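You operate a simulated robot arm through the tools that you are given. There is no shell and no other tool. Be economical: measure what you need, move in short steps, check, and stop when the job is done.

Carry out the task below with a simulated robot arm. There is one attempt and no reset: what you move stays moved.

## Task
Take the filter cartridge and leave it on the port cover.

The check looks at the end state, three seconds after you hand in, the way a careful person would. Anything else that was tipped, shoved, dropped, spilled or broken makes it a failure. A push-on lid holds only when it is set on centred and level and pressed home; a screw cap is set on level and turned clockwise until tight.

## Robot
A 7-joint arm with a two-finger parallel gripper, fixed in place. Base frame: the origin is at the foot of the arm, x ahead of it, y to its left, z up; the work surface is at about z = 0. Readings come in m, degrees, newtons and seconds.
With the tool pointing down near the work surface it reaches from about 0.22 to 0.58 m from the base axis. Its first joint turns from -66.0 to 66.0 degrees. Payload 2.5 kg.
The TCP is the grasp point between the finger pads, 0.023 m short of the fingertips. In the tool frame z runs along the fingers and y along their closing line. Largest opening 0.094 m; finger width 0.038, thickness 0.01; the body of the gripper, 0.054 by 0.096 m, starts 0.039 m behind the TCP.
Orientation is that of the tool frame in the base frame, as [roll, pitch, yaw] about the fixed x, y, z axes, in that order (R = Rz(yaw) Ry(pitch) Rx(roll)). With the fingers straight down and closing along the base's y, the tool's x points along the base's -x, its y along +y and its z along -z.

## Interface
- The arm moves only by the tool step_arm. Its argument "motion" is a list of rows, each a list of 3 entries, a list of its own where there are three numbers: the shift along the tool's x, y, z in cm, then the turn, a rotation vector about the tool's x, y, z in degrees, then the finger opening in cm, from 0 to 9.4. In form: [[[dx, dy, dz], [ax, ay, az], claw], ...]. A call has 1 to 12 rows; each row shifts and turns the commanded pose from where the row before left it, along the tool's axes as they then stand. Each row takes 0.2 s and may step no farther than 0.05 m and 8.6 degrees from the row before; otherwise, or with a gripper value out of range, the whole call is refused. A pose out of reach is approached as far as the arm can. The call stops where the force on the tool passes 40 N (or 10 N more than at its start, if that is more) or the arm is blocked; 0.2 s more then pass. Each finger travels about 0.108 m/s and halts on what it meets, pressing with about 26 N; the grip force reading is that of the motor and also rises with nothing between the fingers. The clock runs only during rows and for 0.2 s after the last one: add rows that do not move to give the fingers time. It gives the time, the measured TCP pose, the force on the tool (base axes), the opening and the grip force at its end, in the units of the frame above (readings bear some noise), and new pictures: "pictures" is both (left out), scene, wrist or none.
- Cameras (640 x 400 px; columns grow to the right, rows downward): "scene" is fixed at [0.1335, -0.4249, 0.536]; the picture's right is [0.65, -0.76, 0.00], its down [-0.49, -0.42, -0.76] and it looks along [0.58, 0.50, -0.65] (base axes); focal length 370 px, centre (320, 200). "wrist" rides on the gripper at [-0.039, 0, -0.044] in the tool frame; the picture's right is [0.00, -1.00, 0.00], its down [0.97, 0.00, -0.24] and it looks along [0.24, 0.00, 0.97] (tool axes); focal length 218 px, centre (320, 200). There is no depth. A picture from a camera that has moved, and an enlarged one, comes with that camera's place and axes in the base frame and with its lens.
- inspect(camera, box): a new picture of the part [left, top, right, bottom] of that camera's present view, enlarged. The clock stands still meanwhile.
- job_done(): hands the job in; it is judged then, once.

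Go step by step. Nothing tells you positions but the pictures and the camera data: compare them with the known pose of the tool, close in by small moves and look again before you grip or let go. The budget is 90 turns and 170 pictures, counting those below and the enlarged ones. Unless the task says otherwise, let go and move clear before handing in, and close with one line.

The tools are called after "Emit:" by a JSON object that holds its "fn" and its "kwargs". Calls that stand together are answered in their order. step_arm: Moves the arm, as the interface text tells. Its arguments: {"type":"object","properties":{"motion":{"type":"array","items":{"type":"array"}},"pictures":{"type":"string","enum":["both","scene","wrist","none"]}},"required":["motion"]} The other tools are called the same way: inspect (camera, box) takes an enlarged picture of a part of a camera's view; job_done () hands the job in.

At the start:

```text
t: 0.0
tcp_pos: [0.3993, -0.2313, 0.2505]
ee_rot: [180.0, 0.0, 180.0]
wrist_force: [-0.7, 0.2, 0.3]
finger_gap: 0.0939
grasp_force: 0.1
```

scene: 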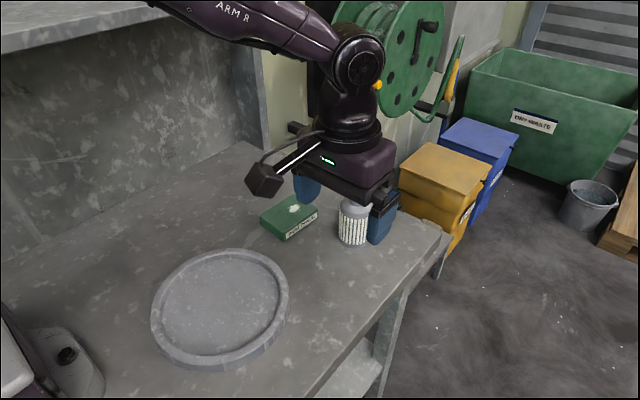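
wrist: 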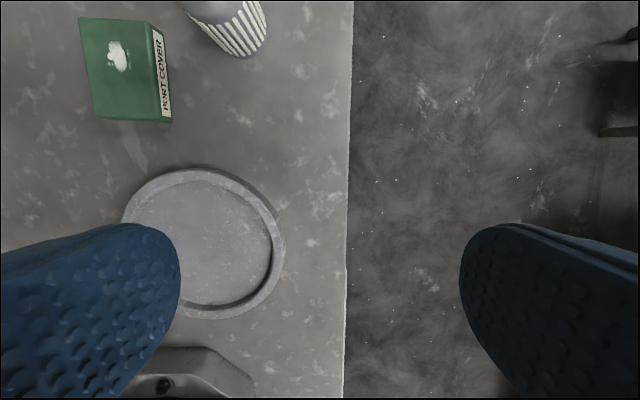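

The cartridge (white ribbed cylinder) stands near x≈0.56, y≈-0.13, and the green port cover lies to its left. I'll look closer at both before moving.

Emit:
{"fn": "inspect", "kwargs": {"camera": "scene", "box": [240, 160, 420, 272]}}

Emit:
{"fn": "inspect", "kwargs": {"camera": "wrist", "box": [60, 0, 300, 150]}}

```text
3.56 times, centred on (330, 216) of scene
camera zoom: at [0.1335, -0.4249, 0.536], right [0.65, -0.76, 0.0], down [-0.49, -0.42, -0.76], along [0.58, 0.5, -0.65], focal length 1315 px, centre (284, 143)
```

zoom: 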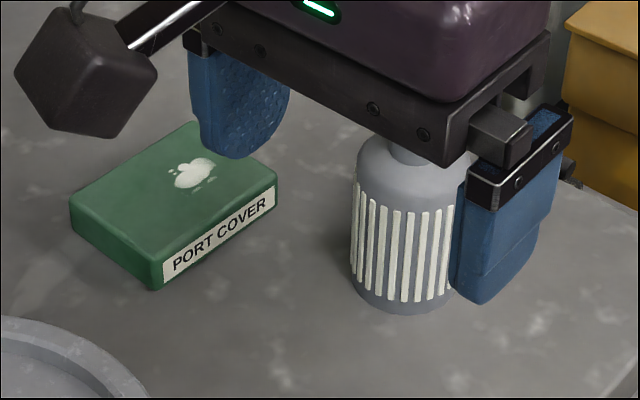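

```text
2.67 times, centred on (180, 75) of wrist
camera zoom: at [0.4394, -0.2304, 0.2937], right [0.0, -1.0, 0.0], down [-0.97, 0.0, 0.24], along [-0.24, 0.0, -0.97], focal length 582 px, centre (693, 533)
```

zoom: 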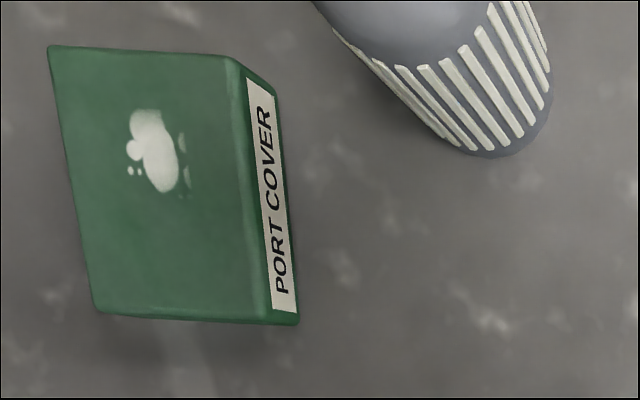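

The port cover is centred about (0.52, -0.01), with its top at z≈0.025. The cartridge is about 5.5 cm wide with a neck on top. I'll move above and short of the cartridge for a better view.

Emit:
{"fn": "step_arm", "kwargs": {"motion": [[[-3, 3.3, 0], [0, 0, 0], 9.4], [[-3, 3.3, 0], [0, 0, 0], 9.4], [[-2, 3.3, 0], [0, 0, 0], 9.4], [[0, 0, 0], [0, 0, 0], 9.4]]}}

```text
t: 1.0
tcp_pos: [0.4782, -0.1322, 0.2523]
ee_rot: [180.0, 0.0, 179.9]
wrist_force: [-0.1, -0.2, 0.1]
finger_gap: 0.0941
grasp_force: 0.1
camera wrist: at [0.5175, -0.1313, 0.2947], right [0.0, -1.0, 0.0], down [-0.97, 0.0, 0.24], along [-0.24, 0.0, -0.97], focal length 218 px, centre (320, 200)
```

scene: 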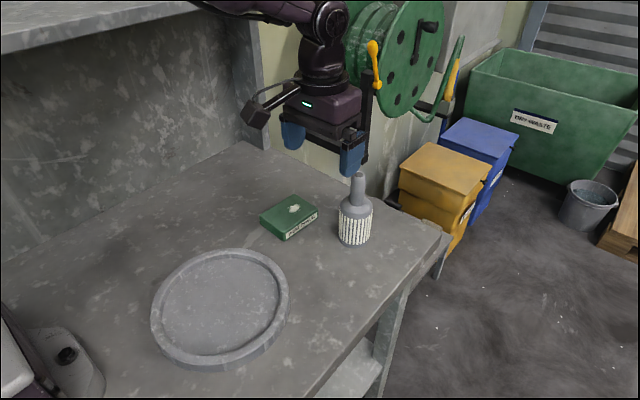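
wrist: 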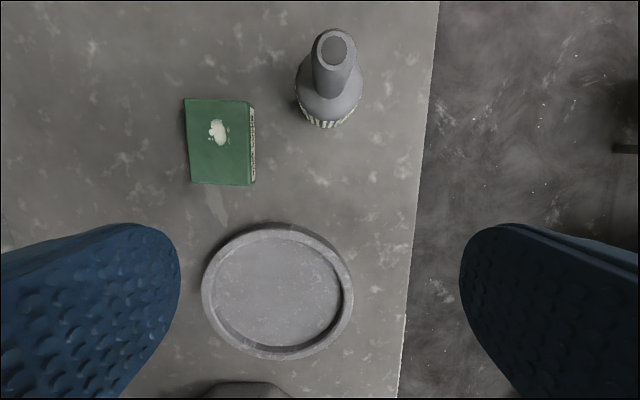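

Emit:
{"fn": "inspect", "kwargs": {"camera": "scene", "box": [240, 150, 400, 250]}}

Emit:
{"fn": "inspect", "kwargs": {"camera": "wrist", "box": [160, 10, 400, 160]}}

```text
4.00 times, centred on (320, 200) of scene
camera zoom: at [0.1336, -0.4249, 0.536], right [0.65, -0.76, 0.0], down [-0.49, -0.42, -0.76], along [0.58, 0.5, -0.65], focal length 1479 px, centre (320, 200)
```

zoom: 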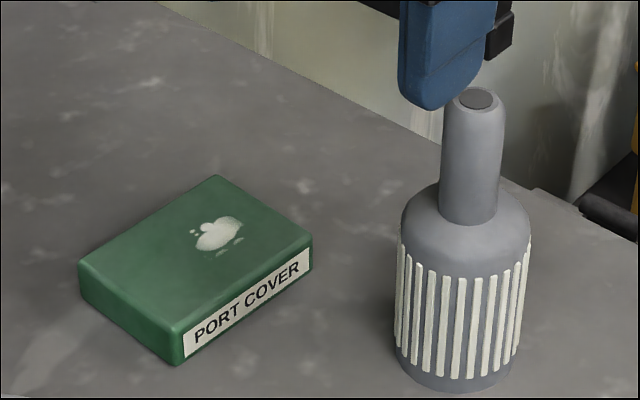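

```text
2.67 times, centred on (280, 85) of wrist
camera zoom: at [0.5175, -0.1313, 0.2947], right [0.0, -1.0, 0.0], down [-0.97, 0.0, 0.24], along [-0.24, 0.0, -0.97], focal length 582 px, centre (427, 507)
```

zoom: 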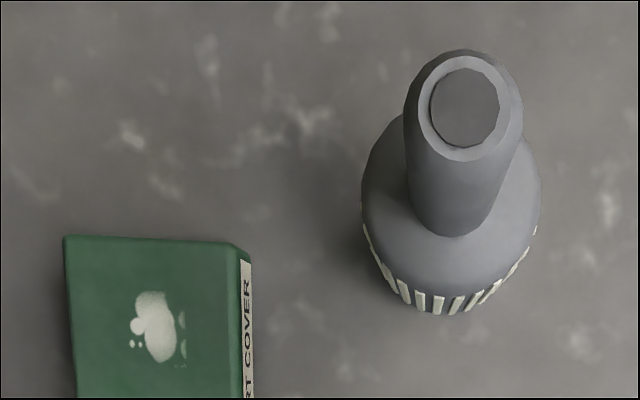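

Triangulating from both views puts the cartridge neck top at about (0.571, -0.139, 0.153), with a neck about 2.6 cm wide above z≈0.095 and a body about 5.4 cm wide. I'll grip the neck from above, so I'm moving over it first.

Emit:
{"fn": "step_arm", "kwargs": {"motion": [[[-3, -0.7, 1], [0, 0, 0], 9.4], [[-3, 0, 2], [0, 0, 0], 9.4], [[-3.3, 0, 2], [0, 0, 0], 9.4], [[0, 0, 0], [0, 0, 0], 9.4], [[0, 0, 0], [0, 0, 0], 9.4]]}}

```text
t: 2.2
tcp_pos: [0.5721, -0.1385, 0.1988]
ee_rot: [180.0, 0.0, 179.9]
wrist_force: [-0.5, 0.4, -0.3]
finger_gap: 0.0942
grasp_force: 0.0
camera wrist: at [0.611, -0.1385, 0.2422], right [0.0, -1.0, 0.0], down [-0.97, 0.0, 0.24], along [-0.24, 0.0, -0.97], focal length 218 px, centre (320, 200)
```

scene: 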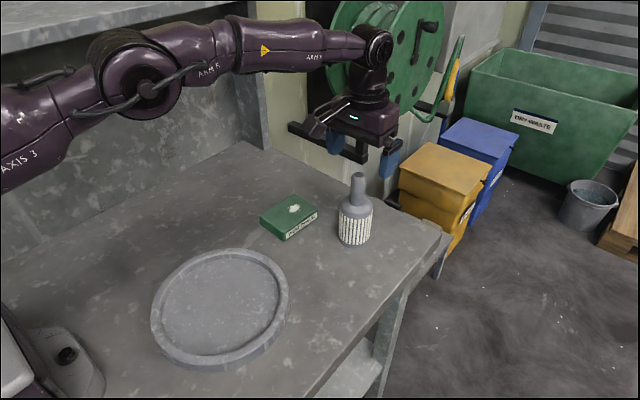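
wrist: 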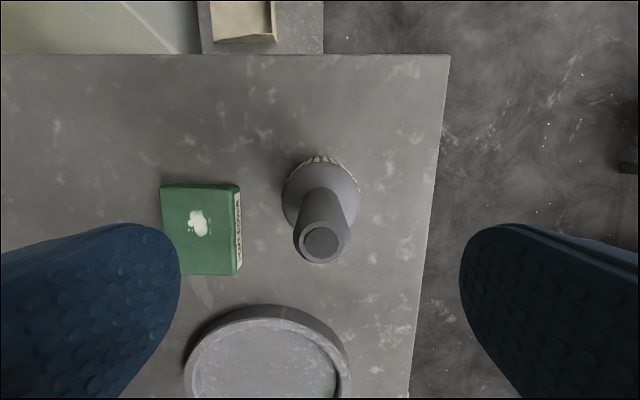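

The neck is centred under the gripper. I'm lowering to z≈0.124 with the fingers open and keeping watch on the reach.

Emit:
{"fn": "step_arm", "kwargs": {"motion": [[[0.1, 0, 2], [0, 0, 0], 9.4], [[0, 0, 2], [0, 0, 0], 9.4], [[0, 0, 2], [0, 0, 0], 9.4], [[0, 0, 1.2], [0, 0, 0], 9.4], [[0, 0, 0], [0, 0, 0], 9.4], [[0, 0, 0], [0, 0, 0], 9.4]]}}

```text
t: 3.6
tcp_pos: [0.571, -0.1392, 0.1283]
ee_rot: [180.0, 0.1, -180.0]
wrist_force: [0.2, 0.7, 0.7]
finger_gap: 0.094
grasp_force: 0.1
camera wrist: at [0.6099, -0.1386, 0.1712], right [0.0, -1.0, 0.0], down [-0.97, 0.0, 0.24], along [-0.24, 0.0, -0.97], focal length 218 px, centre (320, 200)
```

scene: 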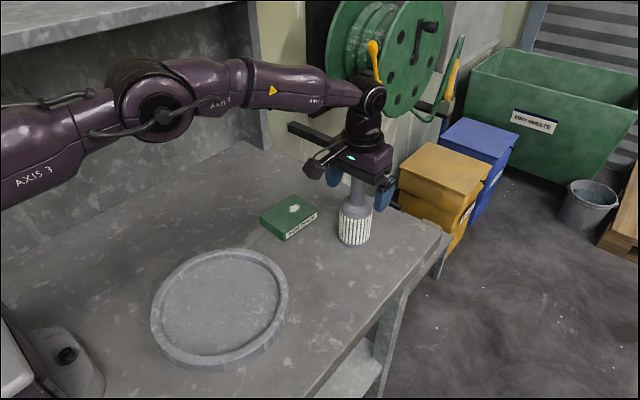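
wrist: 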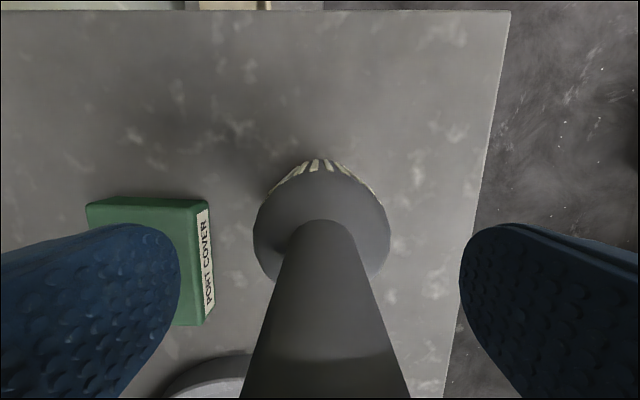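

The reach is fine here. I'll go 0.4 cm lower and close partway to check centring.

Emit:
{"fn": "step_arm", "kwargs": {"motion": [[[0, 0, 0.4], [0, 0, 0], 9.4], [[0, 0, 0], [0, 0, 0], 6], [[0, 0, 0], [0, 0, 0], 4], [[0, 0, 0], [0, 0, 0], 4]]}}

```text
t: 4.6
tcp_pos: [0.5708, -0.1393, 0.1239]
ee_rot: [-180.0, 0.1, 180.0]
wrist_force: [0.0, 0.8, -0.4]
finger_gap: 0.04
grasp_force: 0.0
camera wrist: at [0.6106, -0.1391, 0.1674], right [0.0, -1.0, 0.0], down [-0.97, 0.0, 0.24], along [-0.24, 0.0, -0.97], focal length 218 px, centre (320, 200)
```

scene: 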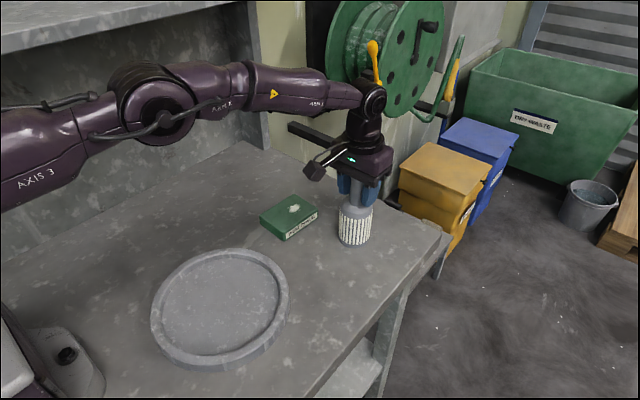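
wrist: 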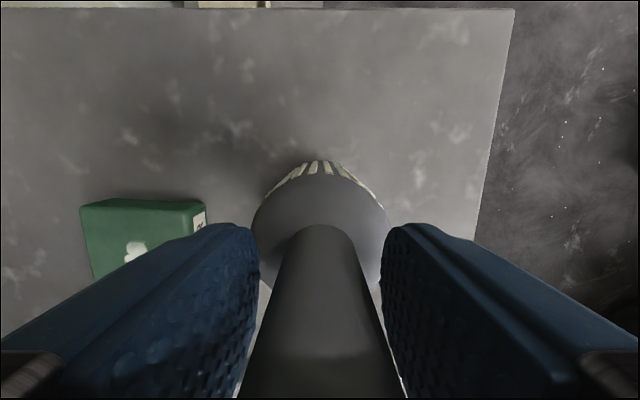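

The neck sits centred between the pads, so I'm closing.

Emit:
{"fn": "step_arm", "kwargs": {"motion": [[[0, 0, 0], [0, 0, 0], 3], [[0, 0, 0], [0, 0, 0], 2], [[0, 0, 0], [0, 0, 0], 1], [[0, 0, 0], [0, 0, 0], 1]], "pictures": "wrist"}}

```text
t: 5.6
tcp_pos: [0.572, -0.1384, 0.1239]
ee_rot: [180.0, 0.0, -180.0]
wrist_force: [0.1, 0.2, 0.3]
finger_gap: 0.0263
grasp_force: 26.1
camera wrist: at [0.6106, -0.1391, 0.1674], right [0.0, -1.0, 0.0], down [-0.97, 0.0, 0.24], along [-0.24, 0.0, -0.97], focal length 218 px, centre (320, 200)
```

wrist: 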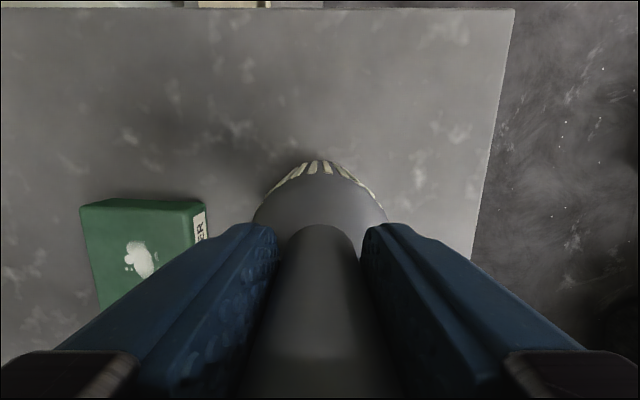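

The grip holds at 2.6 cm and 26 N. I'll lift slowly.

Emit:
{"fn": "step_arm", "kwargs": {"motion": [[[0, 0, -0.5], [0, 0, 0], 1], [[0, 0, -1], [0, 0, 0], 1], [[0, 0, -2], [0, 0, 0], 1], [[0, 0, -2], [0, 0, 0], 1], [[0, 0, -1.5], [0, 0, 0], 1], [[0, 0, 0], [0, 0, 0], 1]]}}

```text
t: 7.0
tcp_pos: [0.5704, -0.1399, 0.1956]
ee_rot: [-180.0, -0.1, 180.0]
wrist_force: [0.6, 0.4, -1.7]
finger_gap: 0.0264
grasp_force: 26.3
camera wrist: at [0.6098, -0.1388, 0.2386], right [0.0, -1.0, 0.0], down [-0.97, 0.0, 0.24], along [-0.24, 0.0, -0.97], focal length 218 px, centre (320, 200)
```

scene: 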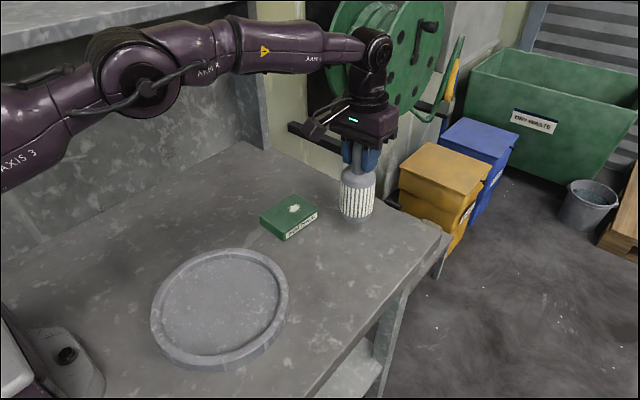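
wrist: 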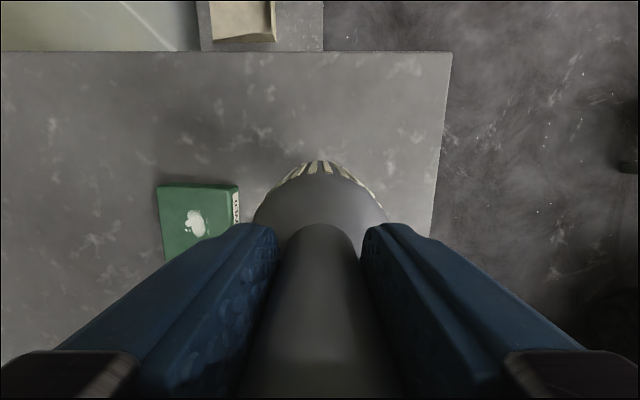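

The cartridge is lifted cleanly and hanging straight. Next I carry it over the cover centre at about (0.52, -0.010).

Emit:
{"fn": "step_arm", "kwargs": {"motion": [[[0.8, 2.2, 0], [0, 0, 0], 1], [[0.8, 2.2, 0], [0, 0, 0], 1], [[0.8, 2.2, 0], [0, 0, 0], 1], [[0.8, 2.2, 0], [0, 0, 0], 1], [[0.8, 2.2, 0], [0, 0, 0], 1], [[1.1, 1.9, 0], [0, 0, 0], 1], [[0, 0, 0], [0, 0, 0], 1], [[0, 0, 0], [0, 0, 0], 1]]}}

Emit:
{"fn": "inspect", "kwargs": {"camera": "scene", "box": [210, 150, 370, 250]}}

```text
t: 8.8
tcp_pos: [0.5223, -0.01, 0.1962]
ee_rot: [180.0, 0.0, -180.0]
wrist_force: [0.1, 0.2, -0.7]
finger_gap: 0.0262
grasp_force: 25.7
camera wrist: at [0.5599, -0.0094, 0.2385], right [0.0, -1.0, 0.0], down [-0.97, 0.0, 0.24], along [-0.24, 0.0, -0.97], focal length 218 px, centre (320, 200)
```

scene: 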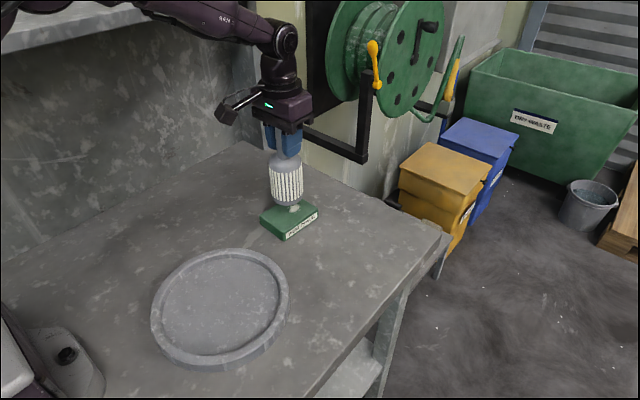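
wrist: 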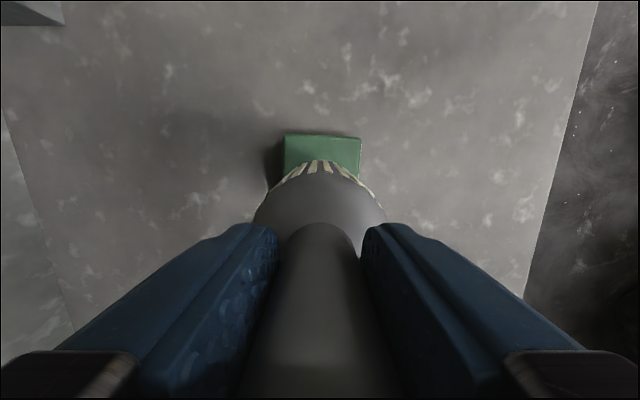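

```text
4.00 times, centred on (290, 200) of scene
camera zoom: at [0.1335, -0.4249, 0.536], right [0.65, -0.76, 0.0], down [-0.49, -0.42, -0.76], along [0.58, 0.5, -0.65], focal length 1479 px, centre (440, 200)
```

zoom: 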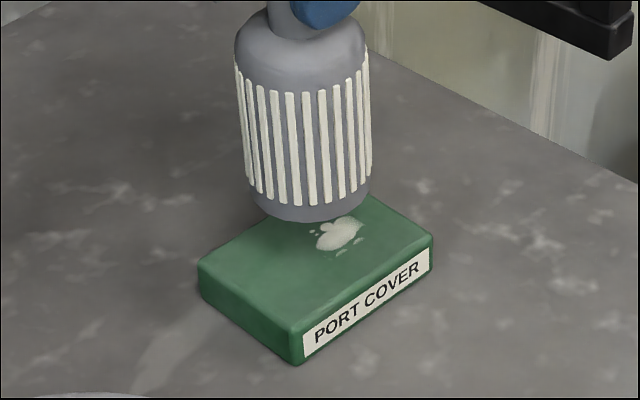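

The cartridge is aligned over the cover. I'll lower it to just above the expected contact at TCP z≈0.147.

Emit:
{"fn": "step_arm", "kwargs": {"motion": [[[0, 0, 1.5], [0, 0, 0], 1], [[0, 0, 1.5], [0, 0, 0], 1], [[0, 0, 1.0], [0, 0, 0], 1], [[0, 0, 0], [0, 0, 0], 1]], "pictures": "none"}}

Emit:
{"fn": "inspect", "kwargs": {"camera": "scene", "box": [210, 150, 370, 250]}}

```text
t: 9.8
tcp_pos: [0.5192, -0.0093, 0.1548]
ee_rot: [179.9, 0.0, 180.0]
wrist_force: [0.0, 0.2, -1.3]
finger_gap: 0.026
grasp_force: 25.8
```

```text
4.00 times, centred on (290, 200) of scene
camera zoom: at [0.1335, -0.4249, 0.536], right [0.65, -0.76, 0.0], down [-0.49, -0.42, -0.76], along [0.58, 0.5, -0.65], focal length 1479 px, centre (440, 200)
```

zoom: 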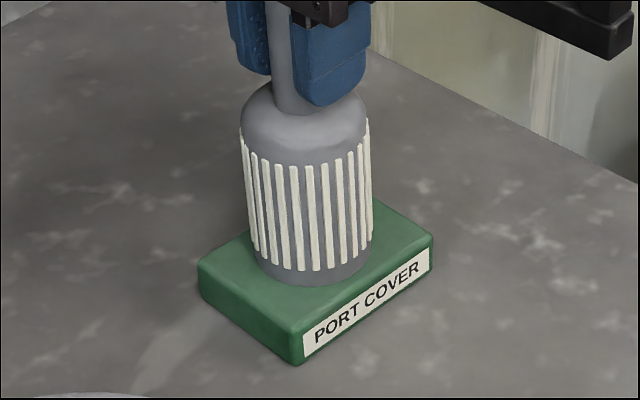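

The cartridge is well centred and a few mm above the cover. I'm lowering in small steps and watching the force.

Emit:
{"fn": "step_arm", "kwargs": {"motion": [[[0, 0, 0.2], [0, 0, 0], 1], [[0, 0, 0.15], [0, 0, 0], 1], [[0, 0, 0], [0, 0, 0], 1]], "pictures": "none"}}

```text
t: 10.6
tcp_pos: [0.5228, -0.01, 0.1521]
ee_rot: [179.9, 0.4, 179.9]
wrist_force: [-3.1, 0.1, 23.0]
finger_gap: 0.0261
grasp_force: 26.0
```

Contact came at z≈0.152 with 23 N, so the cartridge is on the cover. I'll ease up slightly to relieve the push and check.

Emit:
{"fn": "step_arm", "kwargs": {"motion": [[[0, 0, -0.15], [0, 0, 0], 1], [[0, 0, 0], [0, 0, 0], 1]], "pictures": "none"}}

Emit:
{"fn": "inspect", "kwargs": {"camera": "scene", "box": [210, 150, 370, 250]}}

```text
t: 11.2
tcp_pos: [0.5201, -0.0096, 0.1519]
ee_rot: [-180.0, 0.0, -179.9]
wrist_force: [4.6, -0.7, 10.9]
finger_gap: 0.0259
grasp_force: 25.8
```

```text
4.00 times, centred on (290, 200) of scene
camera zoom: at [0.1335, -0.4249, 0.536], right [0.65, -0.76, 0.0], down [-0.49, -0.42, -0.76], along [0.58, 0.5, -0.65], focal length 1479 px, centre (440, 200)
```

zoom: 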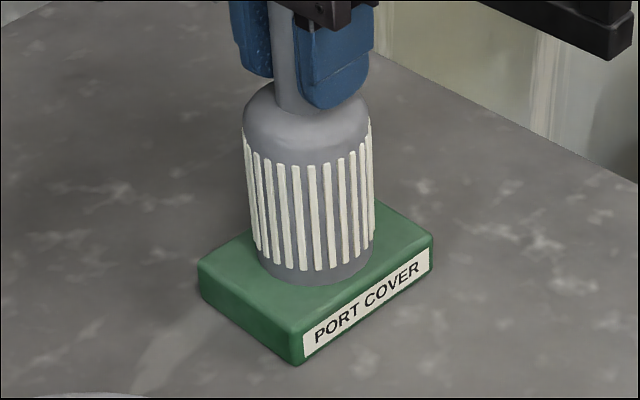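

It's resting on the cover with a small residual load. I'll ease off a hair more and let it settle.

Emit:
{"fn": "step_arm", "kwargs": {"motion": [[[0, 0, -0.08], [0, 0, 0], 1], [[0, 0, 0], [0, 0, 0], 1], [[0, 0, 0], [0, 0, 0], 1]], "pictures": "both"}}

```text
t: 12.0
tcp_pos: [0.5211, -0.0099, 0.1528]
ee_rot: [180.0, -0.3, 180.0]
wrist_force: [0.1, -0.7, -0.6]
finger_gap: 0.0261
grasp_force: 26.0
camera wrist: at [0.5594, -0.0088, 0.1951], right [0.0, -1.0, 0.0], down [-0.97, 0.0, 0.24], along [-0.24, 0.0, -0.97], focal length 218 px, centre (320, 200)
```

scene: 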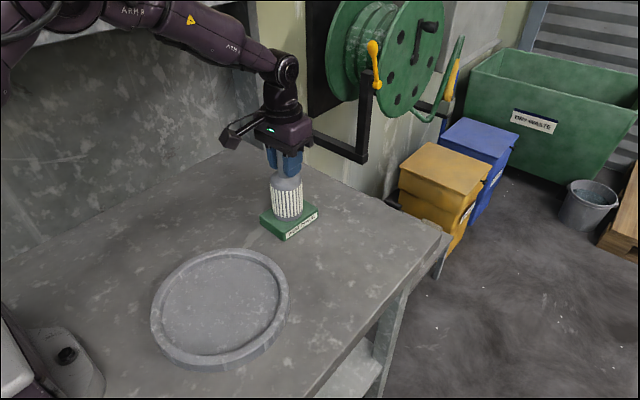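
wrist: 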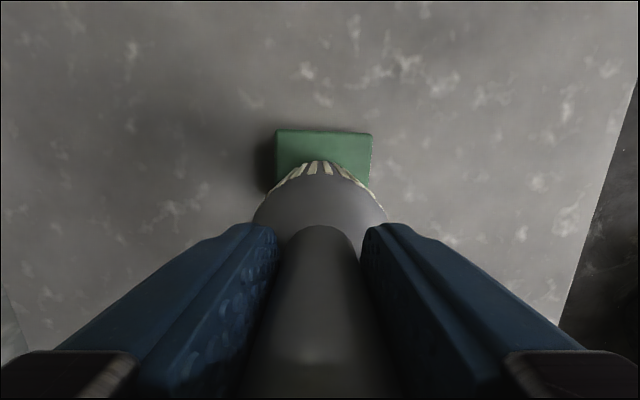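

The load is near zero, and the cartridge looks upright and centred, so I'm opening the fingers slowly.

Emit:
{"fn": "step_arm", "kwargs": {"motion": [[[0, 0, 0], [0, 0, 0], 2.5], [[0, 0, 0], [0, 0, 0], 2.9], [[0, 0, 0], [0, 0, 0], 4], [[0, 0, 0], [0, 0, 0], 6], [[0, 0, 0], [0, 0, 0], 8], [[0, 0, 0], [0, 0, 0], 8]], "pictures": "wrist"}}

Emit:
{"fn": "inspect", "kwargs": {"camera": "scene", "box": [210, 150, 370, 250]}}

```text
t: 13.4
tcp_pos: [0.5221, -0.0091, 0.1535]
ee_rot: [180.0, -0.1, 179.9]
wrist_force: [0.3, -0.2, 0.3]
finger_gap: 0.0802
grasp_force: 0.0
camera wrist: at [0.56, -0.009, 0.1963], right [0.0, -1.0, 0.0], down [-0.97, 0.0, 0.24], along [-0.24, 0.0, -0.97], focal length 218 px, centre (320, 200)
```

wrist: 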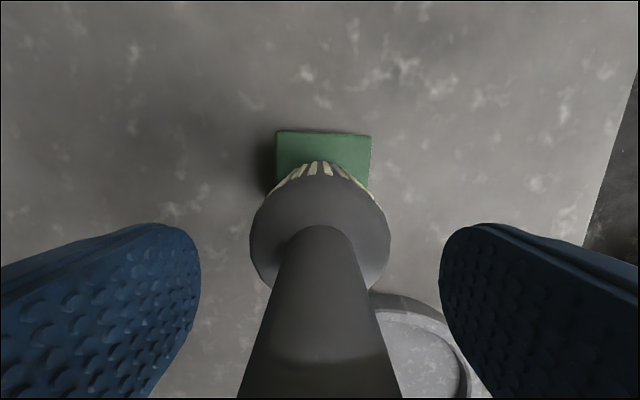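

```text
4.00 times, centred on (290, 200) of scene
camera zoom: at [0.1335, -0.4249, 0.536], right [0.65, -0.76, 0.0], down [-0.49, -0.42, -0.76], along [0.58, 0.5, -0.65], focal length 1479 px, centre (440, 200)
```

zoom: 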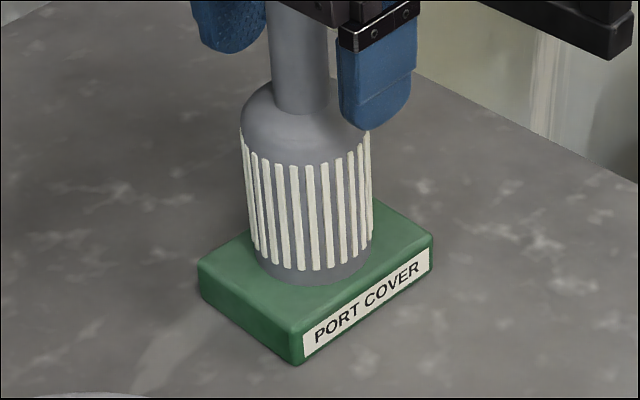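

The cartridge stands free and upright on the cover. I'm raising straight up to clear it.

Emit:
{"fn": "step_arm", "kwargs": {"motion": [[[0, 0, -1], [0, 0, 0], 8], [[0, 0, -2.5], [0, 0, 0], 8], [[0, 0, -3], [0, 0, 0], 8], [[0, 0, -3], [0, 0, 0], 8], [[0, 0, -2], [0, 0, 0], 8], [[0, 0, 0], [0, 0, 0], 8]], "pictures": "both"}}

```text
t: 14.8
tcp_pos: [0.5198, -0.0093, 0.2695]
ee_rot: [-180.0, 0.0, 180.0]
wrist_force: [0.0, -0.7, 0.1]
finger_gap: 0.0798
grasp_force: 0.0
camera wrist: at [0.5588, -0.0098, 0.3122], right [0.0, -1.0, 0.0], down [-0.97, 0.0, 0.24], along [-0.24, 0.0, -0.97], focal length 218 px, centre (320, 200)
```

scene: 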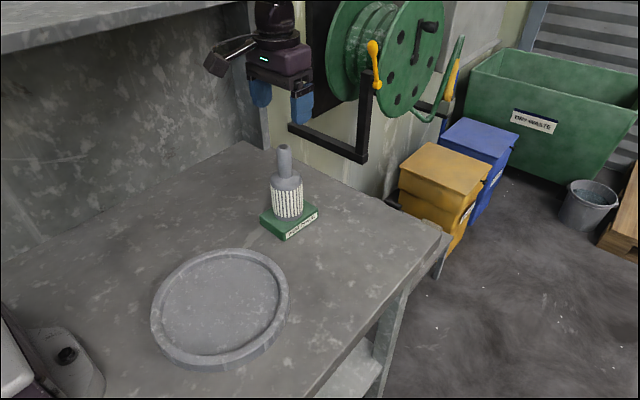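
wrist: 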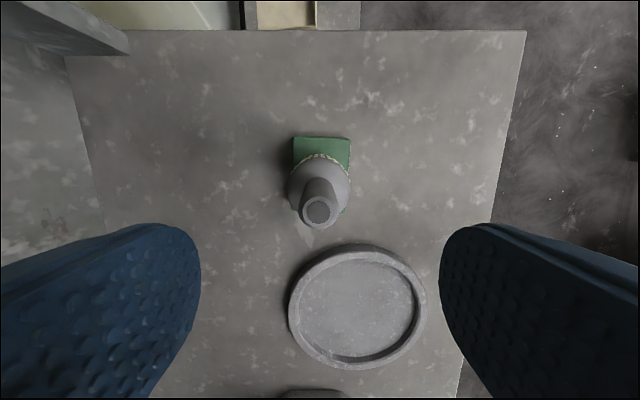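

The cartridge stands upright on the port cover, the gripper is clear and nothing else has moved, so I'm handing in.

Emit:
{"fn": "job_done", "kwargs": {}}

```text
The job is handed in.
```

The filter cartridge is standing upright and centred on the port cover; the gripper is clear and nothing else was moved.
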